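You operate a simulated robot arm through the tools that you are given. There is no shell and no other tool. Be economical: measure what you need, move in short steps, check, and stop when the job is done.

You run a simulated robot arm. Do the job below in one go: nothing can be reset, and whatever is moved stays where it is left.

## Task
Turn the cold plate dial to 0. Take the steel basket and put it on the low bench beside the small reactor. Open the bottom drawer, take the pot on the counter top of the shelf unit and put it away in the inside of the bottom drawer and shut the drawer again. Close the left sink door. Put the measuring cylinder from the draining grooves on the top of the drying cabinet. Push the right glass cabinet door shut. Put the white band beaker on the glassware bench top away on the low bench beside the small reactor. Any order will do. Set down upright: steel basket, pot, measuring cylinder, white band beaker.

Only the result counts: the job must be done as asked and must still hold three seconds after the hand-in. Knocking over, shifting, dropping, spilling or breaking anything else fails it.

## Robot
A 7-joint arm with a fingered hand on a trunk, on a base that drives. Base frame: it is fixed to the floor where the robot stands at the start and does not move with it; the origin is under the middle of the robot, x ahead of it, y to its left, z up. Lengths are in cm, angles in rad, forces in N, time in s.
With the tool pointing down near the work surface it reaches from about 36 to 72 cm from the robot's upright axis, wherever it stands. Its first joint turns from -1.204 to 3.002 rad. Places, roughly: bottom drawer [640, 10, 20]; cold plate dial [50, 0, 90]; inside of the bottom drawer [640, 20, 10]; left sink door [280, 120, 50]; low bench beside the small reactor [-130, 120, 80]; measuring cylinder [325, 25, 100]; pot (8x8x8 cm) [120, 40, 90]; right glass cabinet door [230, 270, 130]; steel basket (24x16x18 cm) [60, -40, 80]; top of the drying cabinet [390, 300, 120]; white band beaker [250, 300, 100]. Payload 3.4 kg.
Tool frame: the origin (TCP) lies between the finger pads and is the grasp point; the fingertips stand 2.5 cm ahead of it; z points along the fingers, y is the line along which they close. Largest opening 8.8 cm; the body of the gripper starts 2.9 cm behind the TCP. The gripper is a hand of 4 fingers: y runs from the thumb to the fingers, the wrist lies at [-1.3, -9.7, -16.2] in the tool frame, and closing takes about 1.5 s.
Orientation is told as [roll, pitch, yaw] about the base's x, y, z axes, in that order, counted from this pose: with the fingers straight down and the wrist toward the robot, the tool's x, y and z point along [0, 1, 0], [1, 0, 0] and [0, 0, -1] of the base frame.

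## Interface
- The arm moves only by the tool send_rows. Its argument "rows" is a list of rows, each a list of 7 numbers: the shift along the tool's x, y, z in mm, then the turn, a rotation vector about the tool's x, y, z in rad, then the gripper command, from -1 (fully open) to 1 (shut), values between in proportion. In form: [[dx, dy, dz, wx, wy, wz, grip], ...]. A call has 1 to 12 rows; each row shifts and turns the commanded pose from where the row before left it, along the tool's axes as they then stand. Rows are played at 5 a second. More than 5 cm and 0.15 rad between two rows, or a gripper value outside its range, and nothing of the call is played. Where a pose cannot be reached the arm comes as near as it can. A force on the tool above 40 N (or 10 N above the force at the start of the call, whichever is more), or a blocked arm, ends the call early, and 0.2 s more pass. Each finger travels about 10.8 cm/s and halts on what it meets, pressing with about 24 N; the grip force reading is that of the motor and also rises with nothing between the fingers. The clock runs only during rows and for 0.2 s after the last one: add rows that do not move to give the fingers time. It gives the time, the measured TCP pose, the force on the tool (base axes), the opening and the grip force at its end, in the units of the frame above (readings bear some noise), with the torque about the TCP (base axes, N m) and any sound that the robot's microphone picked up.
- Cameras (640 x 400 px; columns grow to the right, rows downward): "scene" is now at [13.53, -2.65, 136.95]; the picture's right is [-0.30, -0.95, 0.00], its down [-0.55, 0.17, -0.82] and it looks along [0.78, -0.25, -0.58] (base axes); focal length 253 px, centre (320, 200). "wrist" rides on the gripper at [6.4, -8.3, -9.8] in the tool frame; the picture's right is [-0.62, 0.37, -0.69], its down [-0.71, -0.63, 0.30] and it looks along [-0.32, 0.68, 0.65] (tool axes); focal length 265 px, centre (320, 200). There is no depth. A picture from a camera that has moved, and an enlarged one, comes with that camera's place and axes in the base frame and with its lens.
- capture(camera): a new picture of that camera. It takes no simulated time.
- slide_trunk(by): slides the trunk up (or, below 0, down) by that many cm; the arm and the scene camera ride with it, the base frame stays. It gives what a move gives, with no picture.
- drive_base(legs): drives the robot by 1 to 6 legs, each [ahead, left, turn to the left] in cm, cm and rad, along the robot's own axes; the way and the turn of a leg run together, so that a leg with both is an arc; at most 150 cm and 3.142 rad a leg. The arm and the cameras ride along, it lands a little off, and it stops where it bumps. It gives what a move gives.
- preshape(shape): the hand has 4 fingers and takes this shape, open, in about a second: jaw (thumb against the fingers, like two jaws); tri (thumb and two fingers); tip (a fingertip pinch); poke (one finger out to press); point (the index stretched); flat (the hand flat); cup (the hand cupped); fist (a fist). The gripper value then closes the fingers along that shape, each until it touches; the sizes above hold for jaw. It gives what a move gives, with no picture.
- pan_tilt(pan, tilt): turns the head with the scene camera to pan (to the left, within 1.501 rad either way) and tilt (down, from -0.506 to 1.204), counted from straight ahead of the robot. It gives what a move gives.
- inspect(camera, box): a new picture of the part [left, top, right, bottom] of that camera's present view, enlarged. It takes no simulated time.
- finish_job(): hands the job in; it is judged then, once.

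Work in short steps. Places have to be worked out from the pictures, the camera data and where the tool is seen: move nearer, look again, correct. Check each grasp and each placing, and mend what went wrong. You have 196 turns and 162 pictures in all, those below and enlarged ones among them. Open the gripper and draw the arm clear of the work before you hand the job in, unless the task says otherwise; then end with one line.

The tools are called by a JSON object that holds its "fn" and its "kwargs". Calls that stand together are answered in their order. send_rows: Moves the arm, as the interface text tells. Its arguments: {"type":"object","properties":{"rows":{"type":"array"}},"required":["rows"]} The other tools are called the same way: slide_trunk (by) slides the trunk up or down; preshape (shape) gives the hand a shape; drive_base (legs) drives the base; pan_tilt (pan, tilt) turns the head that bears the scene camera; capture (camera) takes a picture; inspect (camera, box) takes an enlarged picture of a part of a camera's view; finish_job () hands the job in.

At the start:

```text
t: 0.0
ee_pos: [54.58, 5.4, 116.3]
ee_rot: [-0.001, 0.0, 0.0]
wrist_force: [-0.1, -0.5, -0.5]
torque: [0.02, 0.01, 0.01]
width: 8.78
grasp_force: 0.0
shape: jaw
trunk travel left (down, up): [-67.5, 16.5]
robot x, y, heading: [0.18, 0.09, -0.005]
head pan, tilt: [-0.307, 0.614]
```

scene: 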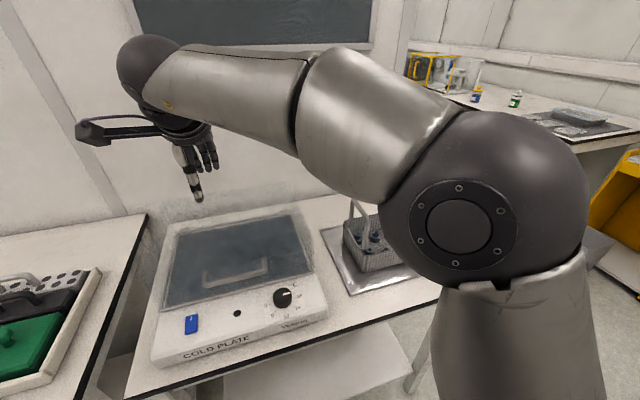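
wrist: 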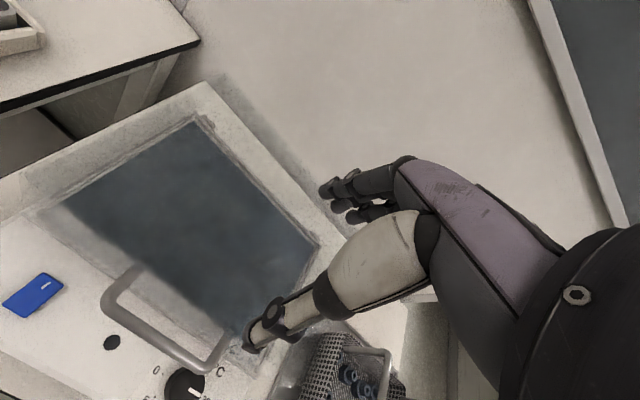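

The cold plate with its dial is in view ahead. I enlarge the dial to read its scale.

{"fn": "inspect", "kwargs": {"camera": "scene", "box": [220, 260, 340, 335]}}

{"fn": "inspect", "kwargs": {"camera": "wrist", "box": [80, 300, 240, 400]}}

```text
5.33 times, centred on (280, 298) of scene
camera zoom: at [13.53, -2.65, 136.95], right [-0.3, -0.95, 0.0], down [-0.55, 0.17, -0.82], along [0.78, -0.25, -0.58], focal length 1351 px, centre (533, -320)
```

zoom: 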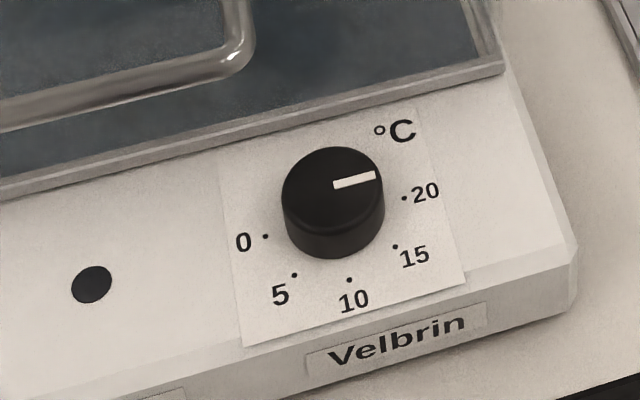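

```text
4.00 times, centred on (160, 350) of wrist
camera zoom: at [46.26, 11.87, 126.18], right [0.37, -0.62, 0.69], down [-0.63, -0.71, -0.3], along [0.68, -0.32, -0.65], focal length 1062 px, centre (960, -400)
```

zoom: 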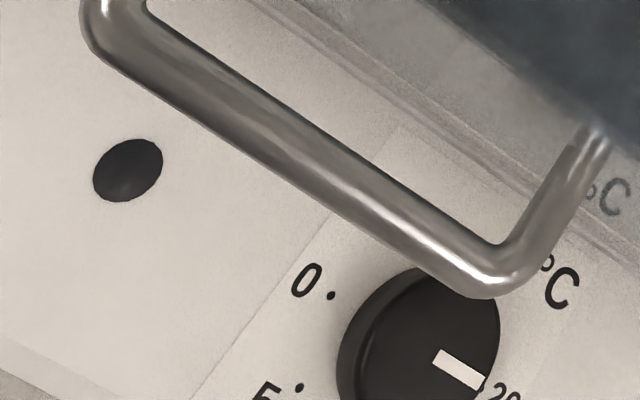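

Dial centre works out near (48.2, -5.1, 87) with the pointer at 20 (toward -y) and 0 toward +y. I check the lid handle's position so the hand clears it.

{"fn": "inspect", "kwargs": {"camera": "scene", "box": [150, 200, 342, 320]}}

{"fn": "inspect", "kwargs": {"camera": "wrist", "box": [0, 80, 512, 400]}}

```text
3.33 times, centred on (246, 260) of scene
camera zoom: at [13.53, -2.65, 136.95], right [-0.3, -0.95, 0.0], down [-0.55, 0.17, -0.82], along [0.78, -0.25, -0.58], focal length 844 px, centre (567, 0)
```

zoom: 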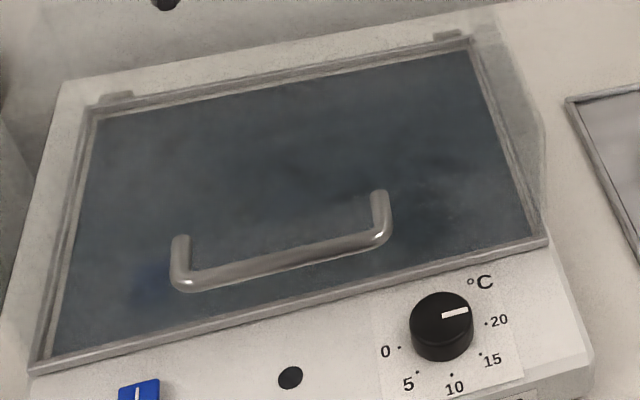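

```text
1.25 times, centred on (256, 240) of wrist
camera zoom: at [46.26, 11.87, 126.18], right [0.37, -0.62, 0.69], down [-0.63, -0.71, -0.3], along [0.68, -0.32, -0.65], focal length 332 px, centre (400, 150)
```

zoom: 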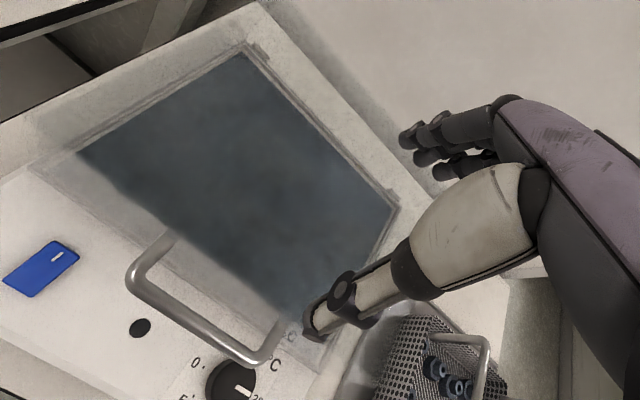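

Lid handle bar sits at about x≈49.7, z≈95, y from -2.3 to 9.4, and the glass front at x≈52.6, so I'll lean the hand a little to -y. First I move above the dial.

{"fn": "send_rows", "kwargs": {"rows": [[-35, -21, 20, 0, 0, 0.09, -1], [-35, -21, 40, 0, 0.12, 0, -1], [-35, -21, 20, 0, 0.13, 0, -0.4], [0, 0, 0, 0, 0, 0, -0.4], [0, 0, 0, 0, 0, 0, -0.4]]}}

{"fn": "capture", "kwargs": {"camera": "scene"}}

{"fn": "capture", "kwargs": {"camera": "wrist"}}

```text
refused: row 2 steps farther than a row can; nothing moved
```

```text
155 pictures are left
camera scene: at [13.53, -2.65, 136.95], right [-0.3, -0.95, 0.0], down [-0.55, 0.17, -0.82], along [0.78, -0.25, -0.58], focal length 253 px, centre (320, 200)
```

scene: 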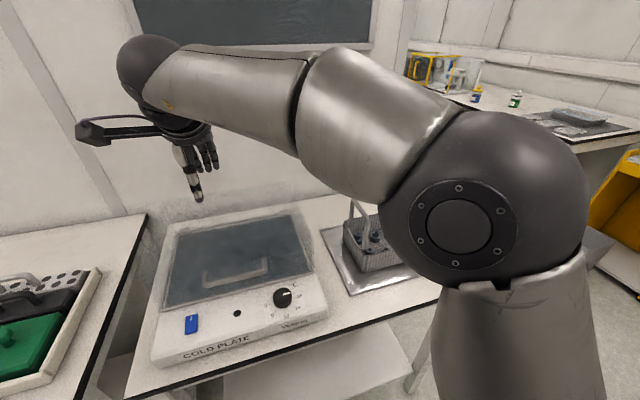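

```text
154 pictures are left
camera wrist: at [46.26, 11.87, 126.18], right [0.37, -0.62, 0.69], down [-0.63, -0.71, -0.3], along [0.68, -0.32, -0.65], focal length 265 px, centre (320, 200)
```

wrist: 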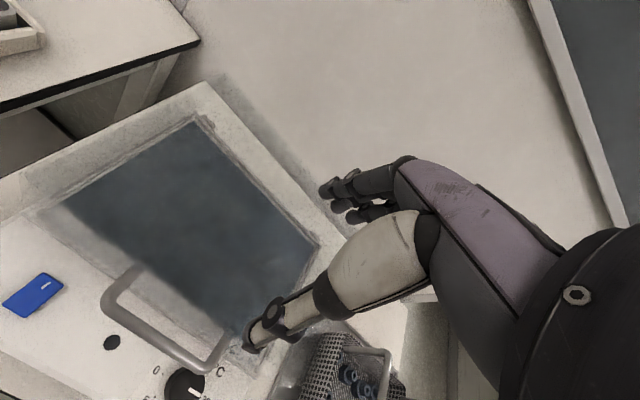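

The second row was over 5 cm long; I split the same move into smaller rows.

{"fn": "send_rows", "kwargs": {"rows": [[-35, -21, 10, 0, 0, 0.09, -1], [-35, -21, 25, 0, 0.0, 0, -1], [-35, -21, 25, 0, 0.0, 0, -0.4], [0, 0, 30, 0, 0.12, 0, -0.4], [0, 0, 0, 0, 0.13, 0, -0.4], [0, 0, 0, 0, 0, 0, -0.4]]}}

{"fn": "capture", "kwargs": {"camera": "scene"}}

{"fn": "capture", "kwargs": {"camera": "wrist"}}

```text
t: 1.4
ee_pos: [47.57, -4.5, 107.36]
ee_rot: [0.251, 0.0, -0.09]
wrist_force: [-0.7, 0.2, -0.1]
torque: [-0.01, -0.05, 0.01]
width: 6.18
grasp_force: 0.1
shape: jaw
trunk travel left (down, up): [-67.5, 16.5]
robot x, y, heading: [0.03, 0.22, -0.003]
head pan, tilt: [-0.307, 0.614]
```

```text
153 pictures are left
camera scene: at [13.55, -2.59, 136.95], right [-0.3, -0.95, 0.0], down [-0.55, 0.17, -0.82], along [0.78, -0.25, -0.58], focal length 253 px, centre (320, 200)
```

scene: 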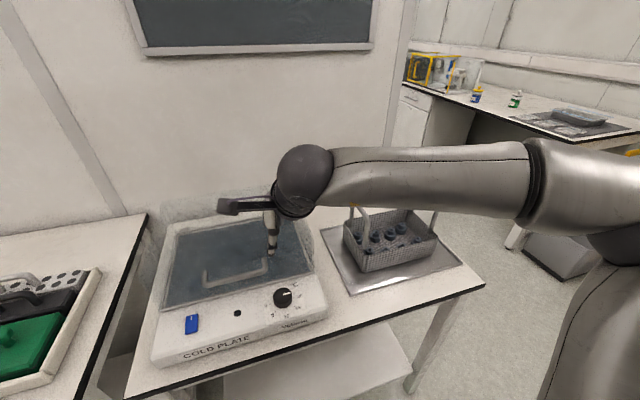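

```text
152 pictures are left
camera wrist: at [39.68, 0.09, 118.54], right [0.3, -0.8, 0.52], down [-0.68, -0.56, -0.47], along [0.67, -0.21, -0.71], focal length 265 px, centre (320, 200)
```

wrist: 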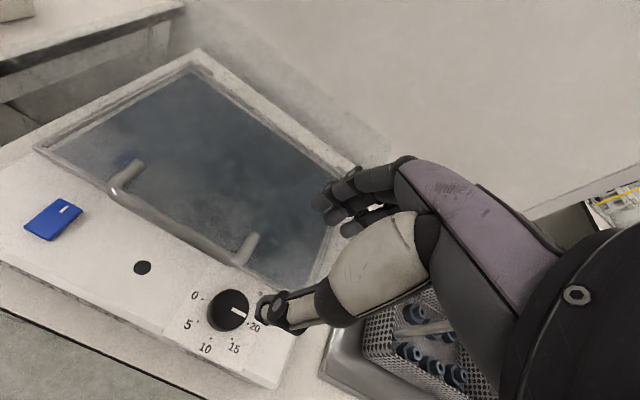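

The dial is confirmed near (48.2, -4.9, 87). I descend most of the way beside the handle and check.

{"fn": "send_rows", "kwargs": {"rows": [[-10, 2, 35, 0, 0, 0, -0.4], [-10, 2, 35, 0, 0, 0, -0.4], [-10, 1, 35, 0, 0, 0, -0.4], [-8, 1, 33, 0, 0, 0, -0.4], [0, 0, 0, 0, 0, 0, -0.4]]}}

{"fn": "inspect", "kwargs": {"camera": "scene", "box": [200, 190, 360, 290]}}

{"fn": "capture", "kwargs": {"camera": "wrist"}}

```text
t: 2.2
ee_pos: [48.62, -4.62, 99.51]
ee_rot: [0.263, -0.035, -0.086]
wrist_force: [-13.0, -5.8, 21.6]
torque: [-0.34, -0.67, -0.36]
width: 5.86
grasp_force: 0.0
shape: jaw
trunk travel left (down, up): [-67.5, 16.5]
robot x, y, heading: [-0.1, 0.04, 0.001]
head pan, tilt: [-0.307, 0.614]
stopped in row 3: the force on the tool passed its limit at 57 N (the readings are from after the stop); the commanded pose is now the measured one
```

```text
4.00 times, centred on (280, 240) of scene
camera zoom: at [13.11, -2.72, 137.02], right [-0.3, -0.95, 0.0], down [-0.55, 0.17, -0.82], along [0.78, -0.25, -0.57], focal length 1013 px, centre (480, 40)
```

zoom: 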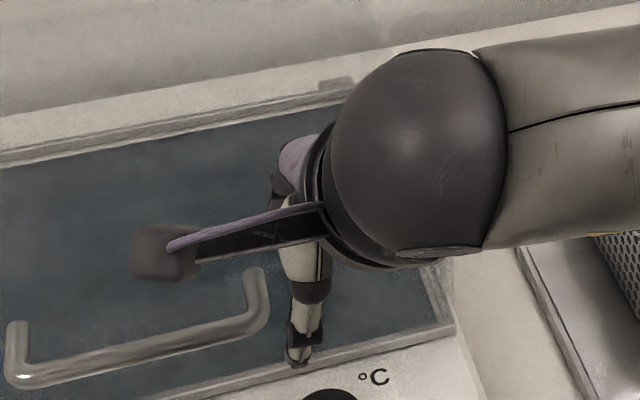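

```text
150 pictures are left
camera wrist: at [40.27, -0.13, 110.23], right [0.28, -0.81, 0.52], down [-0.66, -0.56, -0.5], along [0.69, -0.21, -0.69], focal length 265 px, centre (320, 200)
```

wrist: 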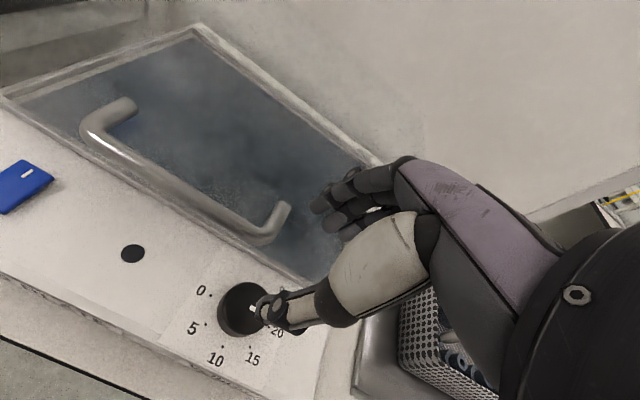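

The fingers touched the sloped lid glass at TCP z≈99.5. I back off upward and turn the hand so the fingers come down on the -y side, leaning a bit more to the robot.

{"fn": "send_rows", "kwargs": {"rows": [[7, -8, -35, 0, 0, 0, -0.3], [0, 0, -10, 0.035, 0.09, 0, -0.3], [0, 0, 0, -0.045, 0, 0.123, -0.3], [0, 0, 0, -0.045, 0, 0.123, -0.3], [0, 0, 0, -0.045, 0, 0.123, -0.3], [0, 0, 0, -0.045, 0, 0.123, -0.3], [0, 0, 0, -0.045, 0, 0.123, -0.3], [0, 0, 0, -0.045, 0, 0.123, -0.3], [0, 0, 0, 0, 0, 0, -0.3]]}}

{"fn": "capture", "kwargs": {"camera": "wrist"}}

```text
t: 4.2
ee_pos: [47.96, -5.01, 103.43]
ee_rot: [0.344, 0.004, -0.866]
wrist_force: [-0.4, 0.1, -1.0]
torque: [0.0, 0.02, -0.01]
width: 5.72
grasp_force: 0.0
shape: jaw
trunk travel left (down, up): [-67.5, 16.5]
robot x, y, heading: [-0.03, -0.07, -0.006]
head pan, tilt: [-0.307, 0.614]
```

```text
149 pictures are left
camera wrist: at [44.62, 3.12, 114.89], right [-0.38, -0.81, 0.44], down [-0.84, 0.11, -0.52], along [0.38, -0.57, -0.73], focal length 265 px, centre (320, 200)
```

wrist: 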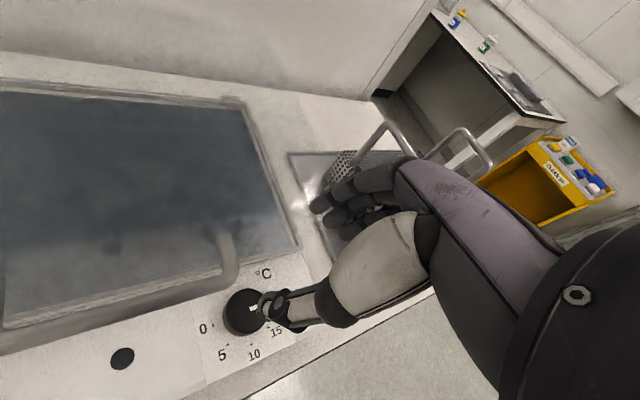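

The view is clear of the glass now and the dial centre is at about (48.2, -4.8). I descend onto it with the fingers slightly open.

{"fn": "send_rows", "kwargs": {"rows": [[-10, 0, 29, 0, 0, 0, -0.3], [-10, 0, 29, 0, 0, 0, -0.3], [-10, 0, 29, 0, 0, 0, -0.3], [-9, 0, 28, 0, 0, 0, -0.3], [-9, 0, 28, 0, 0, 0, -0.3], [0, 0, 0, 0, 0, 0, -0.3]]}}

{"fn": "capture", "kwargs": {"camera": "wrist"}}

{"fn": "inspect", "kwargs": {"camera": "scene", "box": [200, 220, 360, 320]}}

```text
t: 5.6
ee_pos: [48.06, -4.8, 88.52]
ee_rot: [0.344, 0.003, -0.863]
wrist_force: [-1.7, -0.1, 2.1]
torque: [-0.04, 0.01, -0.03]
width: 5.74
grasp_force: 0.0
shape: jaw
trunk travel left (down, up): [-67.5, 16.5]
robot x, y, heading: [-0.07, -0.09, -0.002]
head pan, tilt: [-0.307, 0.614]
```

```text
148 pictures are left
camera wrist: at [44.76, 3.4, 99.97], right [-0.38, -0.81, 0.44], down [-0.84, 0.11, -0.52], along [0.38, -0.57, -0.73], focal length 265 px, centre (320, 200)
```

wrist: 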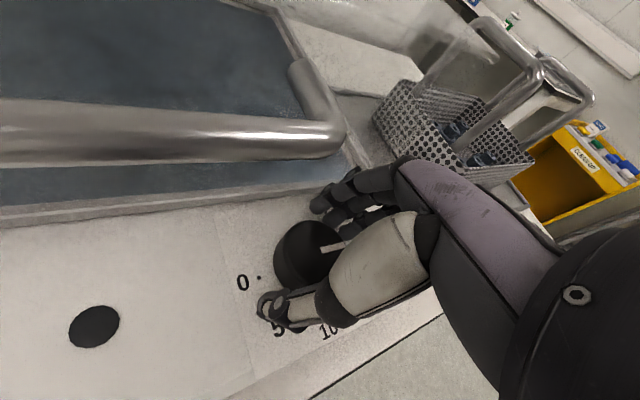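

```text
4.00 times, centred on (280, 270) of scene
camera zoom: at [13.5, -2.66, 136.95], right [-0.3, -0.95, 0.0], down [-0.55, 0.17, -0.82], along [0.78, -0.25, -0.58], focal length 1013 px, centre (480, -80)
```

zoom: 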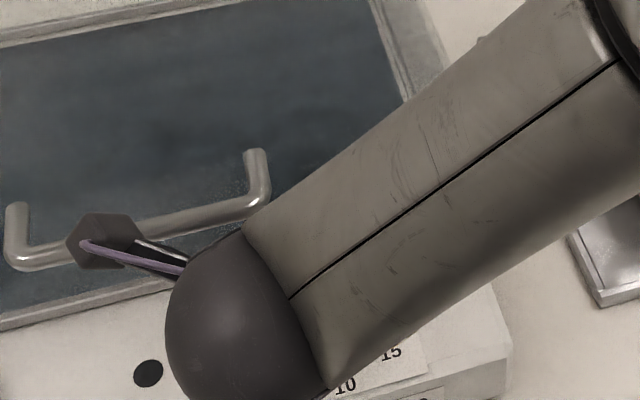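

The thumb and fingers straddle the dial well. I close and turn it clockwise about 45°.

{"fn": "send_rows", "kwargs": {"rows": [[0, 0, 0, 0, 0, 0, 0.5], [0, 0, 0, 0, 0, 0, 0.7], [0, 0, 0, 0, 0, 0, 0.7], [0, 0, 0, 0, 0, 0, 0.7], [0, 0, 0, -0.044, 0, 0.123, 0.7], [0, 0, 0, -0.044, 0, 0.123, 0.7], [0, 0, 0, -0.044, 0, 0.123, 0.7], [0, 0, 0, -0.044, 0, 0.123, 0.7], [0, 0, 0, -0.044, 0, 0.123, 0.7], [0, 0, 0, -0.044, 0, 0.123, 0.7], [0, 0, 0, 0, 0, 0, 0.7]]}}

{"fn": "capture", "kwargs": {"camera": "wrist"}}

```text
t: 8.0
ee_pos: [48.11, -4.71, 88.38]
ee_rot: [0.34, 0.004, -1.649]
wrist_force: [5.4, -3.4, 7.5]
torque: [-0.24, -0.03, 0.08]
width: 3.26
grasp_force: 24.4
shape: jaw
trunk travel left (down, up): [-67.5, 16.5]
robot x, y, heading: [-0.01, -0.25, -0.001]
head pan, tilt: [-0.307, 0.614]
```

```text
146 pictures are left
camera wrist: at [51.51, 3.27, 99.88], right [-0.84, -0.3, 0.45], down [-0.52, 0.67, -0.52], along [-0.14, -0.67, -0.73], focal length 265 px, centre (320, 200)
```

wrist: 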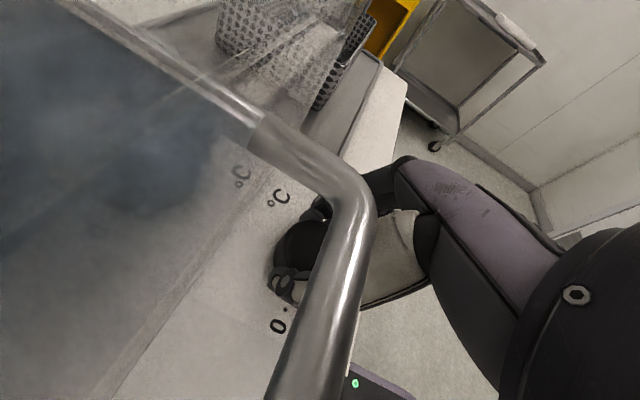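

Turn done with the dial gripped. I open and rotate back to the start angle, then check the pointer.

{"fn": "send_rows", "kwargs": {"rows": [[0, 0, 0, 0, 0, 0, -0.3], [0, 0, 0, 0, 0, 0, -0.3], [0, 0, 0, 0, 0, 0, -0.3], [0, 0, 0, 0.044, 0, -0.123, -0.3], [0, 0, 0, 0.044, 0, -0.123, -0.3], [0, 0, 0, 0.044, 0, -0.123, -0.3], [0, 0, 0, 0.044, 0, -0.123, -0.3], [0, 0, 0, 0.044, 0, -0.123, -0.3], [0, 0, 0, 0.044, 0, -0.123, -0.3], [0, 0, 0, 0, 0, 0, -0.3]]}}

{"fn": "inspect", "kwargs": {"camera": "wrist", "box": [220, 180, 380, 340]}}

```text
t: 10.2
ee_pos: [48.01, -4.84, 88.48]
ee_rot: [0.344, 0.004, -0.861]
wrist_force: [-1.3, -0.2, 3.5]
torque: [-0.19, 0.01, -0.06]
width: 5.7
grasp_force: 0.0
shape: jaw
trunk travel left (down, up): [-67.5, 16.5]
robot x, y, heading: [0.08, -0.24, -0.001]
head pan, tilt: [-0.307, 0.614]
```

```text
2.50 times, centred on (300, 260) of wrist
camera zoom: at [44.68, 3.4, 99.95], right [-0.38, -0.81, 0.44], down [-0.84, 0.11, -0.52], along [0.38, -0.57, -0.73], focal length 664 px, centre (370, 50)
```

zoom: 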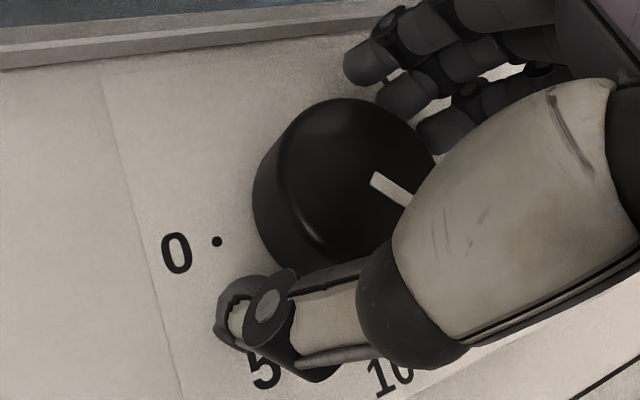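

The pointer moved about 45°. I repeat the stroke.

{"fn": "send_rows", "kwargs": {"rows": [[0, 0, 0, 0, 0, 0, 0.7], [0, 0, 0, 0, 0, 0, 0.7], [0, 0, 0, 0, 0, 0, 0.7], [0, 0, 0, -0.044, 0, 0.123, 0.7], [0, 0, 0, -0.044, 0, 0.123, 0.7], [0, 0, 0, -0.044, 0, 0.123, 0.7], [0, 0, 0, -0.044, 0, 0.123, 0.7], [0, 0, 0, -0.044, 0, 0.123, 0.7], [0, 0, 0, -0.044, 0, 0.123, 0.7], [0, 0, 0, 0, 0, 0, 0.7], [0, 0, 0, 0, 0, 0, -0.3], [0, 0, 0, 0, 0, 0, -0.3]]}}

{"fn": "send_rows", "kwargs": {"rows": [[0, 0, 0, 0, 0, 0, -0.3], [0, 0, 0, 0.044, 0, -0.123, -0.3], [0, 0, 0, 0.044, 0, -0.123, -0.3], [0, 0, 0, 0.044, 0, -0.123, -0.3], [0, 0, 0, 0.044, 0, -0.123, -0.3], [0, 0, 0, 0.044, 0, -0.123, -0.3], [0, 0, 0, 0.044, 0, -0.123, -0.3], [0, 0, 0, 0, 0, 0, -0.3]]}}

{"fn": "inspect", "kwargs": {"camera": "wrist", "box": [220, 180, 380, 340]}}

```text
t: 12.8
ee_pos: [47.9, -4.68, 88.26]
ee_rot: [0.339, 0.003, -1.647]
wrist_force: [0.1, 4.9, 11.6]
torque: [-0.2, 0.19, -0.03]
width: 5.55
grasp_force: 0.1
shape: jaw
trunk travel left (down, up): [-67.5, 16.5]
robot x, y, heading: [0.21, -0.07, -0.001]
head pan, tilt: [-0.307, 0.614]
```

```text
t: 14.6
ee_pos: [47.93, -4.77, 88.38]
ee_rot: [0.345, 0.005, -0.862]
wrist_force: [-3.7, -0.4, 10.1]
torque: [-0.38, 0.01, -0.14]
width: 5.71
grasp_force: 0.0
shape: jaw
trunk travel left (down, up): [-67.5, 16.5]
robot x, y, heading: [0.11, -0.03, 0.002]
head pan, tilt: [-0.307, 0.614]
```

```text
2.50 times, centred on (300, 260) of wrist
camera zoom: at [44.7, 3.35, 99.86], right [-0.38, -0.81, 0.44], down [-0.84, 0.11, -0.53], along [0.38, -0.57, -0.73], focal length 664 px, centre (370, 50)
```

zoom: 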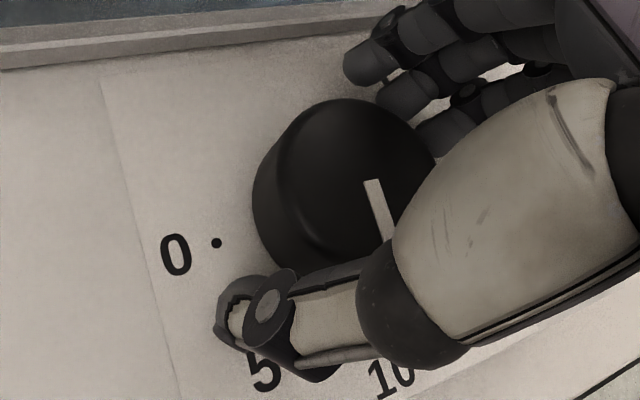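

The pointer is now at 10 (pointing to -x). Two more strokes bring it to 0.

{"fn": "send_rows", "kwargs": {"rows": [[0, 0, 0, 0, 0, 0, 0.7], [0, 0, 0, 0, 0, 0, 0.7], [0, 0, 0, 0, 0, 0, 0.7], [0, 0, 0, -0.044, 0, 0.123, 0.7], [0, 0, 0, -0.044, 0, 0.123, 0.7], [0, 0, 0, -0.044, 0, 0.123, 0.7], [0, 0, 0, -0.044, 0, 0.123, 0.7], [0, 0, 0, -0.044, 0, 0.123, 0.7], [0, 0, 0, -0.044, 0, 0.123, 0.7], [0, 0, 0, 0, 0, 0, 0.7], [0, 0, 0, 0, 0, 0, -0.3], [0, 0, 0, 0, 0, 0, -0.3]]}}

{"fn": "send_rows", "kwargs": {"rows": [[0, 0, 0, 0, 0, 0, -0.3], [0, 0, 0, 0.044, 0, -0.123, -0.3], [0, 0, 0, 0.044, 0, -0.123, -0.3], [0, 0, 0, 0.044, 0, -0.123, -0.3], [0, 0, 0, 0.044, 0, -0.123, -0.3], [0, 0, 0, 0.044, 0, -0.123, -0.3], [0, 0, 0, 0.044, 0, -0.123, -0.3], [0, 0, 0, 0, 0, 0, -0.3]]}}

{"fn": "inspect", "kwargs": {"camera": "wrist", "box": [220, 180, 380, 340]}}

```text
t: 17.2
ee_pos: [47.91, -4.53, 88.35]
ee_rot: [0.339, 0.004, -1.646]
wrist_force: [0.2, 5.1, 12.5]
torque: [-0.17, 0.19, -0.06]
width: 5.6
grasp_force: 0.0
shape: jaw
trunk travel left (down, up): [-67.5, 16.5]
robot x, y, heading: [-0.15, -0.05, -0.001]
head pan, tilt: [-0.307, 0.614]
```

```text
t: 19.0
ee_pos: [47.99, -4.64, 88.35]
ee_rot: [0.345, 0.003, -0.862]
wrist_force: [-3.6, -0.8, 13.3]
torque: [-0.49, 0.03, -0.2]
width: 5.69
grasp_force: 0.0
shape: jaw
trunk travel left (down, up): [-67.5, 16.5]
robot x, y, heading: [-0.08, 0.03, 0.001]
head pan, tilt: [-0.307, 0.614]
```

```text
2.50 times, centred on (300, 260) of wrist
camera zoom: at [44.59, 3.4, 99.84], right [-0.38, -0.81, 0.44], down [-0.84, 0.11, -0.53], along [0.38, -0.57, -0.73], focal length 664 px, centre (370, 50)
```

zoom: 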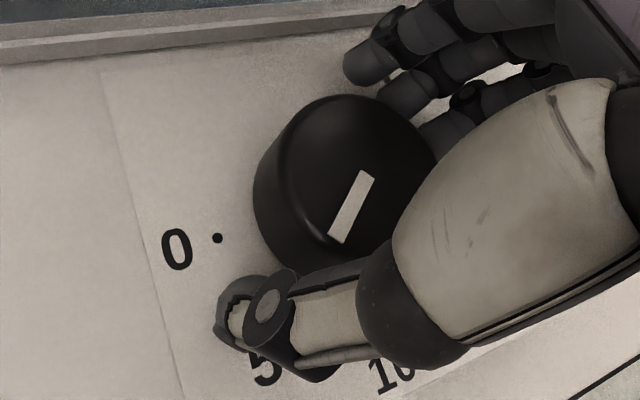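

The pointer reads 5 (about 42° left). One last stroke of that size, raising 2 mm first to relieve pressure.

{"fn": "send_rows", "kwargs": {"rows": [[0.7, 0, -1.9, 0, 0, 0, 0.7], [0, 0, 0, 0, 0, 0, 0.7], [0, 0, 0, 0, 0, 0, 0.7], [0, 0, 0, -0.042, 0, 0.117, 0.7], [0, 0, 0, -0.042, 0, 0.117, 0.7], [0, 0, 0, -0.042, 0, 0.117, 0.7], [0, 0, 0, -0.042, 0, 0.117, 0.7], [0, 0, 0, -0.042, 0, 0.117, 0.7], [0, 0, 0, -0.042, 0, 0.117, 0.7], [0, 0, 0, 0, 0, 0, 0.7], [0, 0, 0, 0, 0, 0, -0.3], [0, 0, 0, 0, 0, 0, -0.3]]}}

{"fn": "send_rows", "kwargs": {"rows": [[0, 0, 0, 0, 0, 0, -0.3], [0, 0, 0, 0.042, 0, -0.117, -0.3], [0, 0, 0, 0.042, 0, -0.117, -0.3], [0, 0, 0, 0.042, 0, -0.117, -0.3], [0, 0, 0, 0.042, 0, -0.117, -0.3], [0, 0, 0, 0.042, 0, -0.117, -0.3], [0, 0, 0, 0.042, 0, -0.117, -0.3], [0, 0, 0, 0, 0, 0, -0.3]]}}

{"fn": "inspect", "kwargs": {"camera": "wrist", "box": [220, 180, 380, 340]}}

```text
t: 21.6
ee_pos: [48.22, -4.78, 88.5]
ee_rot: [0.34, 0.002, -1.609]
wrist_force: [-0.6, 1.4, 0.0]
torque: [0.01, 0.01, 0.01]
width: 5.72
grasp_force: 0.0
shape: jaw
trunk travel left (down, up): [-67.5, 16.5]
robot x, y, heading: [-0.1, 0.28, 0.002]
head pan, tilt: [-0.307, 0.614]
```

```text
t: 23.4
ee_pos: [48.12, -4.73, 88.55]
ee_rot: [0.343, 0.003, -0.861]
wrist_force: [0.0, 0.6, -0.1]
torque: [-0.01, -0.01, -0.02]
width: 5.69
grasp_force: 0.1
shape: jaw
trunk travel left (down, up): [-67.5, 16.5]
robot x, y, heading: [0.0, 0.18, 0.003]
head pan, tilt: [-0.307, 0.614]
```

```text
2.50 times, centred on (300, 260) of wrist
camera zoom: at [44.72, 3.39, 100.01], right [-0.38, -0.81, 0.44], down [-0.84, 0.11, -0.52], along [0.38, -0.57, -0.73], focal length 664 px, centre (370, 50)
```

zoom: 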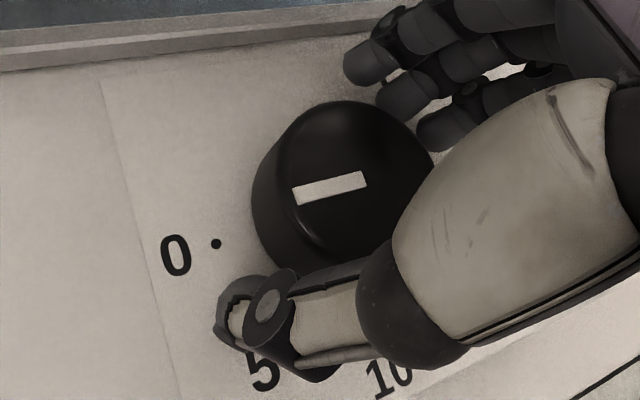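

The pointer aligns with 0. I lift clear and turn the head to the basket.

{"fn": "send_rows", "kwargs": {"rows": [[13, 0, -37, 0, 0, 0, -0.6], [13, 0, -37, 0, 0, 0, -0.6], [13, 0, -37, 0, 0, 0, -1], [13, 0, -37, 0, 0, 0, -1], [13, 0, -37, 0, 0, 0, -1], [0, 0, 0, 0.045, 0, -0.123, -1], [0, 0, 0, 0.045, 0, -0.123, -1], [0, 0, 0, 0.045, 0, -0.123, -1], [0, 0, 0, 0.045, 0, -0.123, -1], [0, 0, 0, 0.045, 0, -0.123, -1], [0, 0, 0, 0.045, -0.1, -0.05, -1]]}}

{"fn": "pan_tilt", "kwargs": {"pan": -0.6, "tilt": 0.7}}

{"fn": "capture", "kwargs": {"camera": "scene"}}

```text
t: 25.8
ee_pos: [48.12, -4.81, 108.14]
ee_rot: [0.247, 0.037, -0.145]
wrist_force: [0.6, 0.0, 0.1]
torque: [-0.03, -0.03, -0.02]
width: 8.75
grasp_force: 0.1
shape: jaw
trunk travel left (down, up): [-67.5, 16.5]
robot x, y, heading: [0.14, 0.28, 0.003]
head pan, tilt: [-0.307, 0.614]
```

```text
t: 26.6
ee_pos: [48.07, -4.92, 108.08]
ee_rot: [0.251, 0.037, -0.149]
wrist_force: [0.2, 0.1, -0.5]
torque: [0.01, -0.01, -0.04]
width: 8.75
grasp_force: 0.0
shape: jaw
trunk travel left (down, up): [-67.5, 16.5]
robot x, y, heading: [0.23, 0.21, -0.003]
head pan, tilt: [-0.6, 0.7]
```

```text
141 pictures are left
camera scene: at [12.17, -4.79, 136.21], right [-0.56, -0.83, 0.0], down [-0.53, 0.36, -0.77], along [0.63, -0.43, -0.64], focal length 253 px, centre (320, 200)
```

scene: 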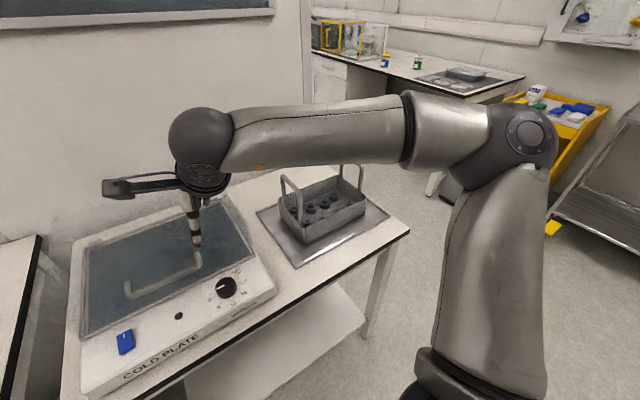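

I look closely at the basket and its handles.

{"fn": "inspect", "kwargs": {"camera": "scene", "box": [240, 150, 400, 270]}}

{"fn": "capture", "kwargs": {"camera": "wrist"}}

```text
3.33 times, centred on (320, 210) of scene
camera zoom: at [12.17, -4.79, 136.21], right [-0.56, -0.83, 0.0], down [-0.53, 0.36, -0.77], along [0.63, -0.43, -0.64], focal length 844 px, centre (320, 167)
```

zoom: 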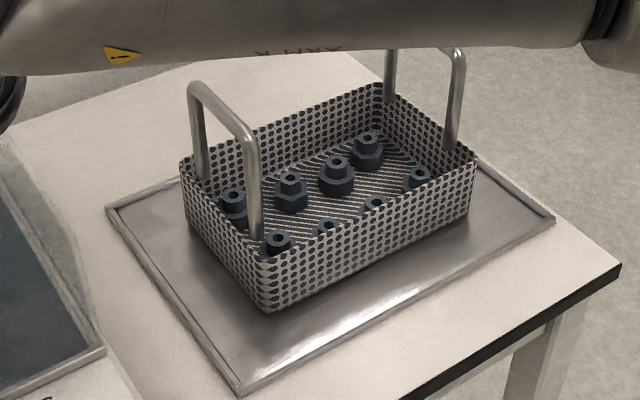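

```text
139 pictures are left
camera wrist: at [40.89, 0.13, 119.58], right [0.27, -0.82, 0.5], down [-0.73, -0.52, -0.45], along [0.63, -0.25, -0.74], focal length 265 px, centre (320, 200)
```

wrist: 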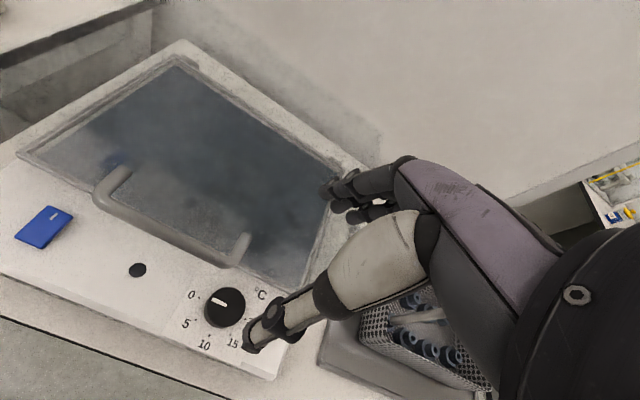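

The basket's long side runs along y (x 54.5–70.4, y −28 to −52, rim z≈85). I plan to pinch its far long wall mid-way with the thumb inside, so I drive sideways to face it.

{"fn": "drive_base", "kwargs": {"legs": [[0, -38, 0], [6, 0, 0]]}}

{"fn": "pan_tilt", "kwargs": {"pan": 0.0, "tilt": 0.75}}

{"fn": "capture", "kwargs": {"camera": "scene"}}

{"fn": "capture", "kwargs": {"camera": "wrist"}}

```text
t: 29.5
ee_pos: [54.42, -42.37, 108.19]
ee_rot: [0.25, 0.038, -0.148]
wrist_force: [0.3, 0.6, 0.0]
torque: [0.01, 0.05, -0.02]
width: 8.79
grasp_force: 0.1
shape: jaw
trunk travel left (down, up): [-67.5, 16.5]
robot x, y, heading: [6.15, -37.54, 0.0]
head pan, tilt: [-0.6, 0.7]
```

```text
t: 30.5
ee_pos: [54.37, -42.36, 108.13]
ee_rot: [0.251, 0.037, -0.148]
wrist_force: [-0.3, -0.1, 0.5]
torque: [0.0, -0.03, 0.01]
width: 8.75
grasp_force: 0.1
shape: jaw
trunk travel left (down, up): [-67.5, 16.5]
robot x, y, heading: [6.42, -37.83, 0.002]
head pan, tilt: [0.0, 0.75]
```

```text
138 pictures are left
camera scene: at [19.64, -37.56, 135.79], right [0.0, -1.0, 0.0], down [-0.68, 0.0, -0.73], along [0.73, 0.0, -0.68], focal length 253 px, centre (320, 200)
```

scene: 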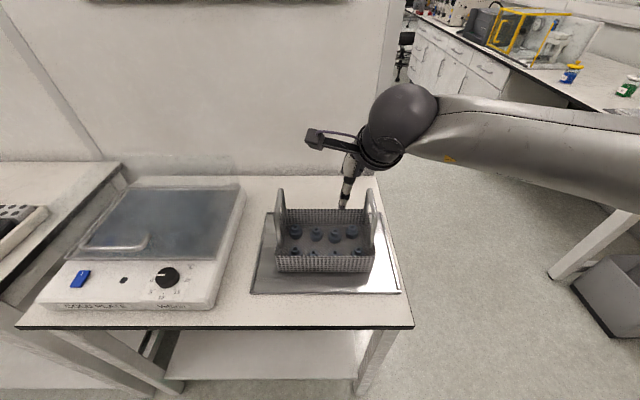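

```text
137 pictures are left
camera wrist: at [47.09, -37.42, 119.57], right [0.27, -0.82, 0.5], down [-0.73, -0.52, -0.45], along [0.63, -0.25, -0.74], focal length 265 px, centre (320, 200)
```

wrist: 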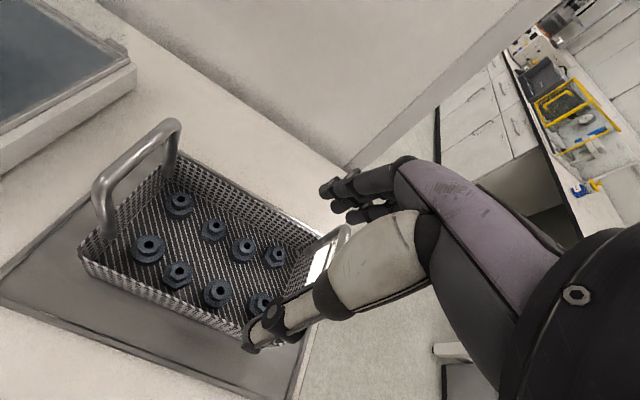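

Far wall is at x≈70.1, rim z≈85.3, with mid y≈-39.7 between two nuts. I level the hand and move above it, opening partly.

{"fn": "send_rows", "kwargs": {"rows": [[0, 0, 0, 0, -0.125, 0, -0.3], [0, 0, 0, 0, -0.126, 0, -0.3], [0, 0, 0, -0.037, 0, 0, -0.3], [0, 0, 0, 0, 0, -0.148, -0.3], [8, 40, 10, 0, 0, 0, -0.3], [8, 40, 20, 0, 0, 0, -0.3], [6, 40, 20, 0, 0, 0, -0.3], [4, 41, 20, 0, 0, 0, -0.3], [0, 0, 20, 0, 0, 0, -0.3], [0, 0, 20, 0, 0, 0, -0.3], [0, 0, 0, 0, 0, 0, -0.3]]}}

{"fn": "capture", "kwargs": {"camera": "wrist"}}

{"fn": "inspect", "kwargs": {"camera": "scene", "box": [240, 140, 400, 300]}}

```text
t: 32.9
ee_pos: [70.5, -39.71, 97.23]
ee_rot: [0.001, 0.001, 0.0]
wrist_force: [0.2, 0.6, -0.1]
torque: [0.02, -0.01, 0.02]
width: 5.76
grasp_force: 0.0
shape: jaw
trunk travel left (down, up): [-67.5, 16.5]
robot x, y, heading: [6.16, -37.81, 0.003]
head pan, tilt: [0.0, 0.75]
```

```text
136 pictures are left
camera wrist: at [62.14, -33.2, 107.05], right [0.37, -0.62, 0.69], down [-0.63, -0.72, -0.3], along [0.68, -0.33, -0.65], focal length 265 px, centre (320, 200)
```

wrist: 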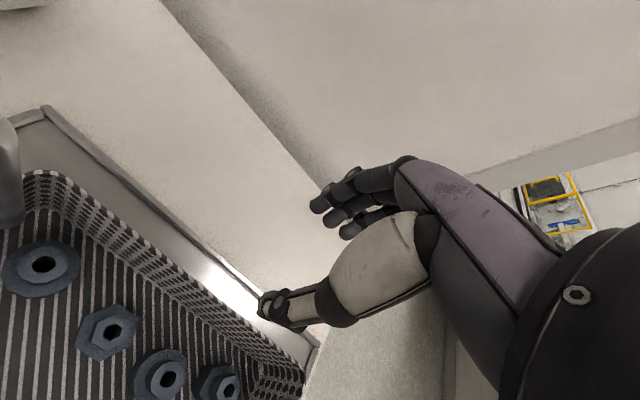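

```text
2.50 times, centred on (320, 220) of scene
camera zoom: at [19.58, -37.56, 135.79], right [0.0, -1.0, 0.0], down [-0.68, 0.0, -0.73], along [0.73, 0.0, -0.68], focal length 633 px, centre (320, 150)
```

zoom: 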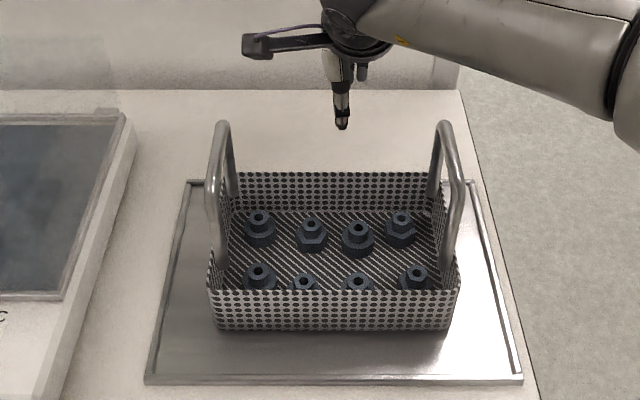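

Thumb position checks out; I descend over the wall in steps, watching force.

{"fn": "send_rows", "kwargs": {"rows": [[0, 0, 30, 0, 0, 0, -0.3], [0, 0, 30, 0, 0, 0, -0.3], [0, 0, 30, 0, 0, 0, -0.3], [0, 0, 20, 0, 0, 0, -0.3], [0, 0, 15, 0, 0, 0, -0.3], [0, 0, 15, 0, 0, 0, -0.3], [0, 0, 0, 0, 0, 0, -0.3]]}}

{"fn": "capture", "kwargs": {"camera": "wrist"}}

{"fn": "inspect", "kwargs": {"camera": "scene", "box": [240, 140, 400, 300]}}

```text
t: 34.5
ee_pos: [70.31, -39.75, 83.65]
ee_rot: [0.0, -0.007, 0.001]
wrist_force: [-4.8, -1.1, 16.8]
torque: [0.14, 0.25, 0.06]
width: 5.78
grasp_force: 0.3
shape: jaw
trunk travel left (down, up): [-67.5, 16.5]
robot x, y, heading: [6.17, -37.42, -0.002]
head pan, tilt: [0.0, 0.75]
```

```text
134 pictures are left
camera wrist: at [61.85, -33.27, 93.38], right [0.36, -0.62, 0.7], down [-0.63, -0.71, -0.31], along [0.69, -0.32, -0.65], focal length 265 px, centre (320, 200)
```

wrist: 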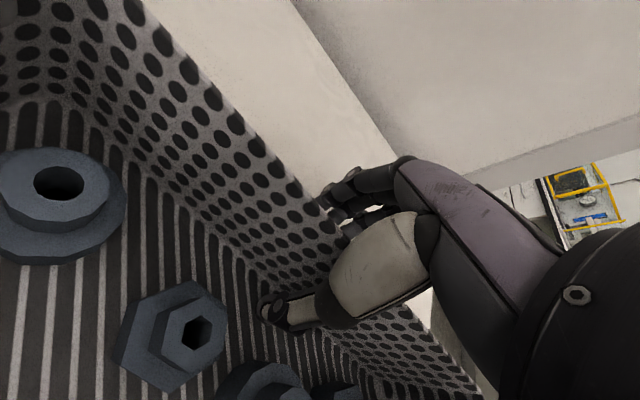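

```text
2.50 times, centred on (320, 220) of scene
camera zoom: at [19.17, -37.56, 135.86], right [0.0, -1.0, 0.0], down [-0.68, 0.0, -0.73], along [0.73, 0.0, -0.68], focal length 633 px, centre (320, 150)
```

zoom: 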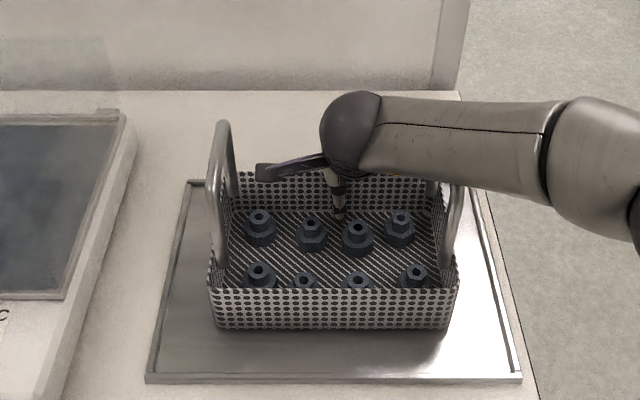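

The rim now touches deep in the hand (17 N up), so depth is good. I back off 3 mm and close firmly.

{"fn": "send_rows", "kwargs": {"rows": [[0, 0, -3, 0, 0, 0, 0.2], [0, 0, 0, 0, 0, 0, 1], [0, 0, 0, 0, 0, 0, 1], [0, 0, 0, 0, 0, 0, 1], [0, 0, 0, 0, 0, 0, 1], [0, 0, 0, 0, 0, 0, 1], [0, 0, 0, 0, 0, 0, 1]]}}

{"fn": "send_rows", "kwargs": {"rows": [[0, 0, -5, 0, 0, 0, 1], [0, 0, -5, 0, 0, 0, 1], [0, 0, -5, 0, 0, 0, 1], [0, 0, 0, 0, 0, 0, 1], [0, 0, 0, 0, 0, 0, 1]]}}

{"fn": "inspect", "kwargs": {"camera": "scene", "box": [240, 140, 400, 300]}}

{"fn": "capture", "kwargs": {"camera": "wrist"}}

```text
t: 36.1
ee_pos: [70.41, -39.85, 83.44]
ee_rot: [-0.002, 0.0, 0.0]
wrist_force: [-1.3, -0.2, 0.4]
torque: [0.05, 0.03, -0.03]
width: 0.72
grasp_force: 23.5
shape: jaw
trunk travel left (down, up): [-67.5, 16.5]
robot x, y, heading: [6.15, -37.73, -0.001]
head pan, tilt: [0.0, 0.75]
```

```text
t: 37.3
ee_pos: [70.29, -39.73, 84.91]
ee_rot: [-0.002, 0.001, 0.0]
wrist_force: [-0.9, -0.1, -4.6]
torque: [-0.03, -0.15, 0.02]
width: 0.67
grasp_force: 23.7
shape: jaw
trunk travel left (down, up): [-67.5, 16.5]
robot x, y, heading: [6.15, -37.73, -0.002]
head pan, tilt: [0.0, 0.75]
```

```text
2.50 times, centred on (320, 220) of scene
camera zoom: at [19.69, -37.55, 135.78], right [0.0, -1.0, 0.0], down [-0.68, 0.0, -0.73], along [0.73, 0.0, -0.68], focal length 633 px, centre (320, 150)
```

zoom: 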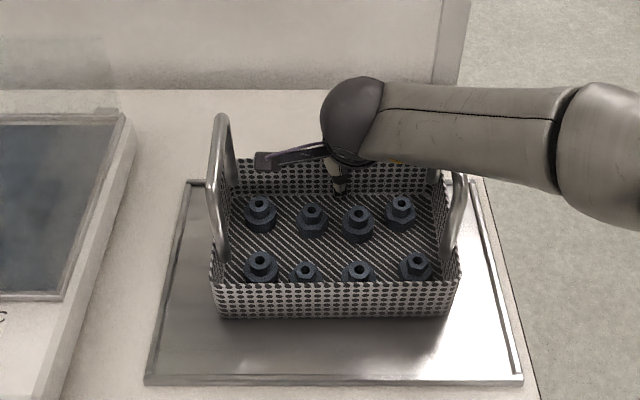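

```text
131 pictures are left
camera wrist: at [62.02, -33.31, 94.73], right [0.37, -0.62, 0.69], down [-0.63, -0.72, -0.3], along [0.68, -0.33, -0.65], focal length 265 px, centre (320, 200)
```

wrist: 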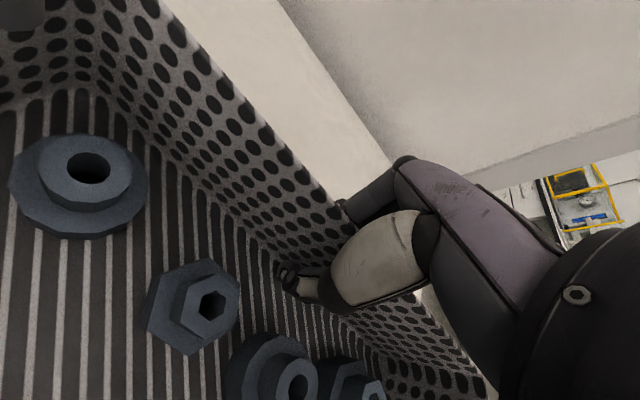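

The basket lifted level and weighs only about 0.5 kg. I raise it further and look around behind-left for the low bench.

{"fn": "send_rows", "kwargs": {"rows": [[0, 0, -25, 0, 0, 0, 1], [0, 0, -30, 0, 0, 0, 1], [0, 0, -30, 0, 0, 0, 1], [0, 0, -30, 0, 0, 0, 1], [0, 0, -30, 0, 0, 0, 1], [0, 0, 0, 0, 0, 0, 1]]}}

{"fn": "drive_base", "kwargs": {"legs": [[-40, 0, 0]]}}

{"fn": "pan_tilt", "kwargs": {"pan": 1.5, "tilt": 0.4}}

{"fn": "capture", "kwargs": {"camera": "scene"}}

{"fn": "capture", "kwargs": {"camera": "wrist"}}

```text
t: 38.7
ee_pos: [70.67, -39.74, 99.59]
ee_rot: [-0.002, 0.002, 0.001]
wrist_force: [-0.3, -0.3, -7.4]
torque: [-0.08, -0.64, 0.0]
width: 0.56
grasp_force: 23.9
shape: jaw
trunk travel left (down, up): [-67.5, 16.5]
robot x, y, heading: [5.95, -37.51, 0.001]
head pan, tilt: [0.0, 0.75]
```

```text
t: 41.2
ee_pos: [30.8, -40.22, 99.56]
ee_rot: [0.0, 0.002, -0.013]
wrist_force: [-0.6, 0.2, -6.8]
torque: [-0.14, -0.63, -0.02]
width: 0.59
grasp_force: 23.9
shape: jaw
trunk travel left (down, up): [-67.5, 16.5]
robot x, y, heading: [-33.69, -37.22, -0.01]
head pan, tilt: [0.0, 0.75]
```

```text
t: 42.8
ee_pos: [30.85, -40.24, 99.46]
ee_rot: [-0.003, 0.0, -0.01]
wrist_force: [0.1, 1.3, -8.3]
torque: [-0.12, -0.62, 0.01]
width: 0.57
grasp_force: 24.6
shape: jaw
trunk travel left (down, up): [-67.5, 16.5]
robot x, y, heading: [-33.88, -37.37, -0.014]
head pan, tilt: [1.499, 0.4]
```

```text
130 pictures are left
camera scene: at [-27.43, -28.12, 138.89], right [1.0, -0.08, 0.0], down [-0.03, -0.39, -0.92], along [0.08, 0.92, -0.39], focal length 253 px, centre (320, 200)
```

scene: 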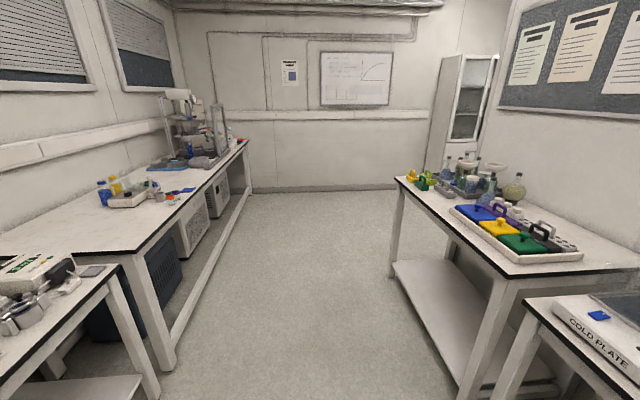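

```text
129 pictures are left
camera wrist: at [22.62, -33.6, 109.33], right [0.36, -0.62, 0.69], down [-0.64, -0.71, -0.3], along [0.68, -0.33, -0.65], focal length 265 px, centre (320, 200)
```

wrist: 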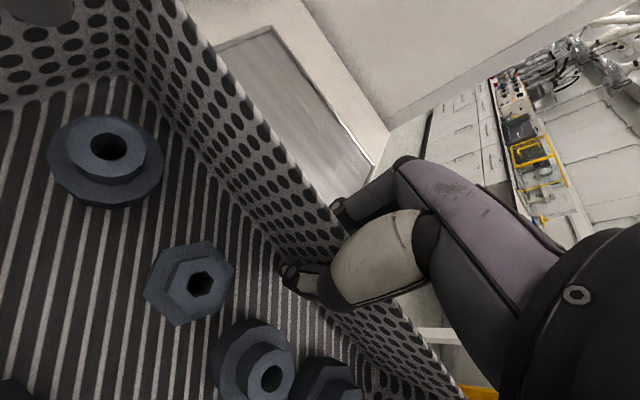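

Mass about 0.75 kg and the hold is steady. The aisle runs along +y; I turn left to face it and view the left bench.

{"fn": "drive_base", "kwargs": {"legs": [[0, 0, 0.8], [0, 0, 0.8]]}}

{"fn": "pan_tilt", "kwargs": {"pan": 0.7, "tilt": 0.4}}

{"fn": "capture", "kwargs": {"camera": "scene"}}

```text
t: 47.4
ee_pos: [-33.07, 27.1, 99.54]
ee_rot: [-0.001, 0.002, 1.599]
wrist_force: [-0.1, 0.1, -7.7]
torque: [0.61, -0.12, 0.03]
width: 0.56
grasp_force: 23.9
shape: jaw
trunk travel left (down, up): [-67.5, 16.5]
robot x, y, heading: [-33.61, -37.39, 1.603]
head pan, tilt: [1.499, 0.4]
```

```text
t: 48.5
ee_pos: [-33.11, 27.23, 99.51]
ee_rot: [-0.004, 0.0, 1.598]
wrist_force: [0.0, 0.1, -6.7]
torque: [0.66, -0.09, -0.02]
width: 0.58
grasp_force: 24.5
shape: jaw
trunk travel left (down, up): [-67.5, 16.5]
robot x, y, heading: [-33.48, -37.34, 1.598]
head pan, tilt: [0.7, 0.4]
```

```text
128 pictures are left
camera scene: at [-39.66, -25.24, 138.88], right [0.75, 0.67, 0.0], down [0.26, -0.29, -0.92], along [-0.61, 0.69, -0.39], focal length 253 px, centre (320, 200)
```

scene: 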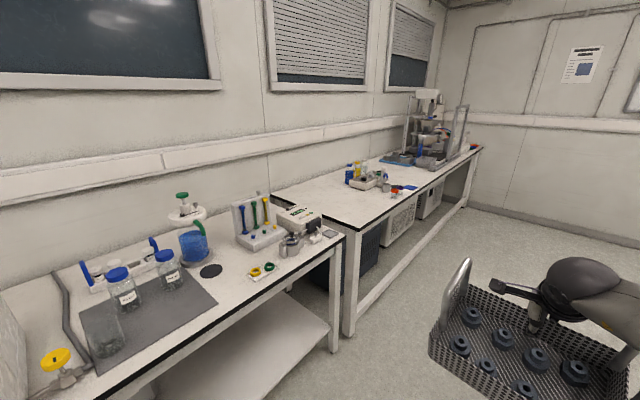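

I enlarge the long bench with what looks like the small reactor.

{"fn": "inspect", "kwargs": {"camera": "scene", "box": [260, 80, 500, 230]}}

{"fn": "inspect", "kwargs": {"camera": "scene", "box": [0, 170, 350, 389]}}

```text
2.67 times, centred on (380, 155) of scene
camera zoom: at [-39.66, -25.24, 138.88], right [0.75, 0.67, 0.0], down [0.26, -0.29, -0.92], along [-0.61, 0.69, -0.39], focal length 675 px, centre (160, 320)
```

zoom: 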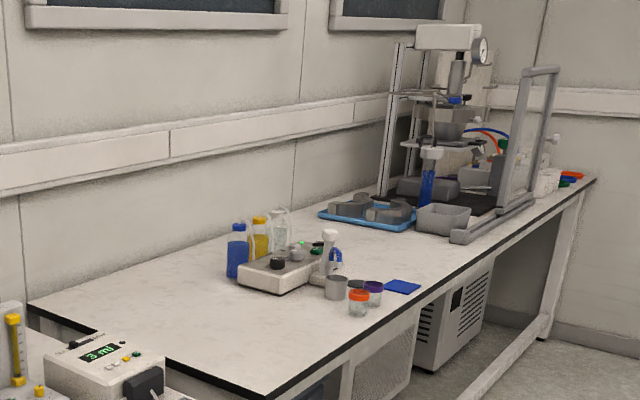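

```text
1.83 times, centred on (175, 280) of scene
camera zoom: at [-39.66, -25.24, 138.88], right [0.75, 0.67, 0.0], down [0.26, -0.29, -0.92], along [-0.61, 0.69, -0.39], focal length 463 px, centre (585, 55)
```

zoom: 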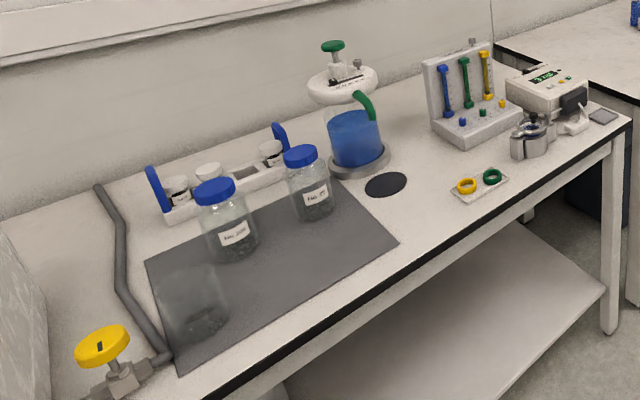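

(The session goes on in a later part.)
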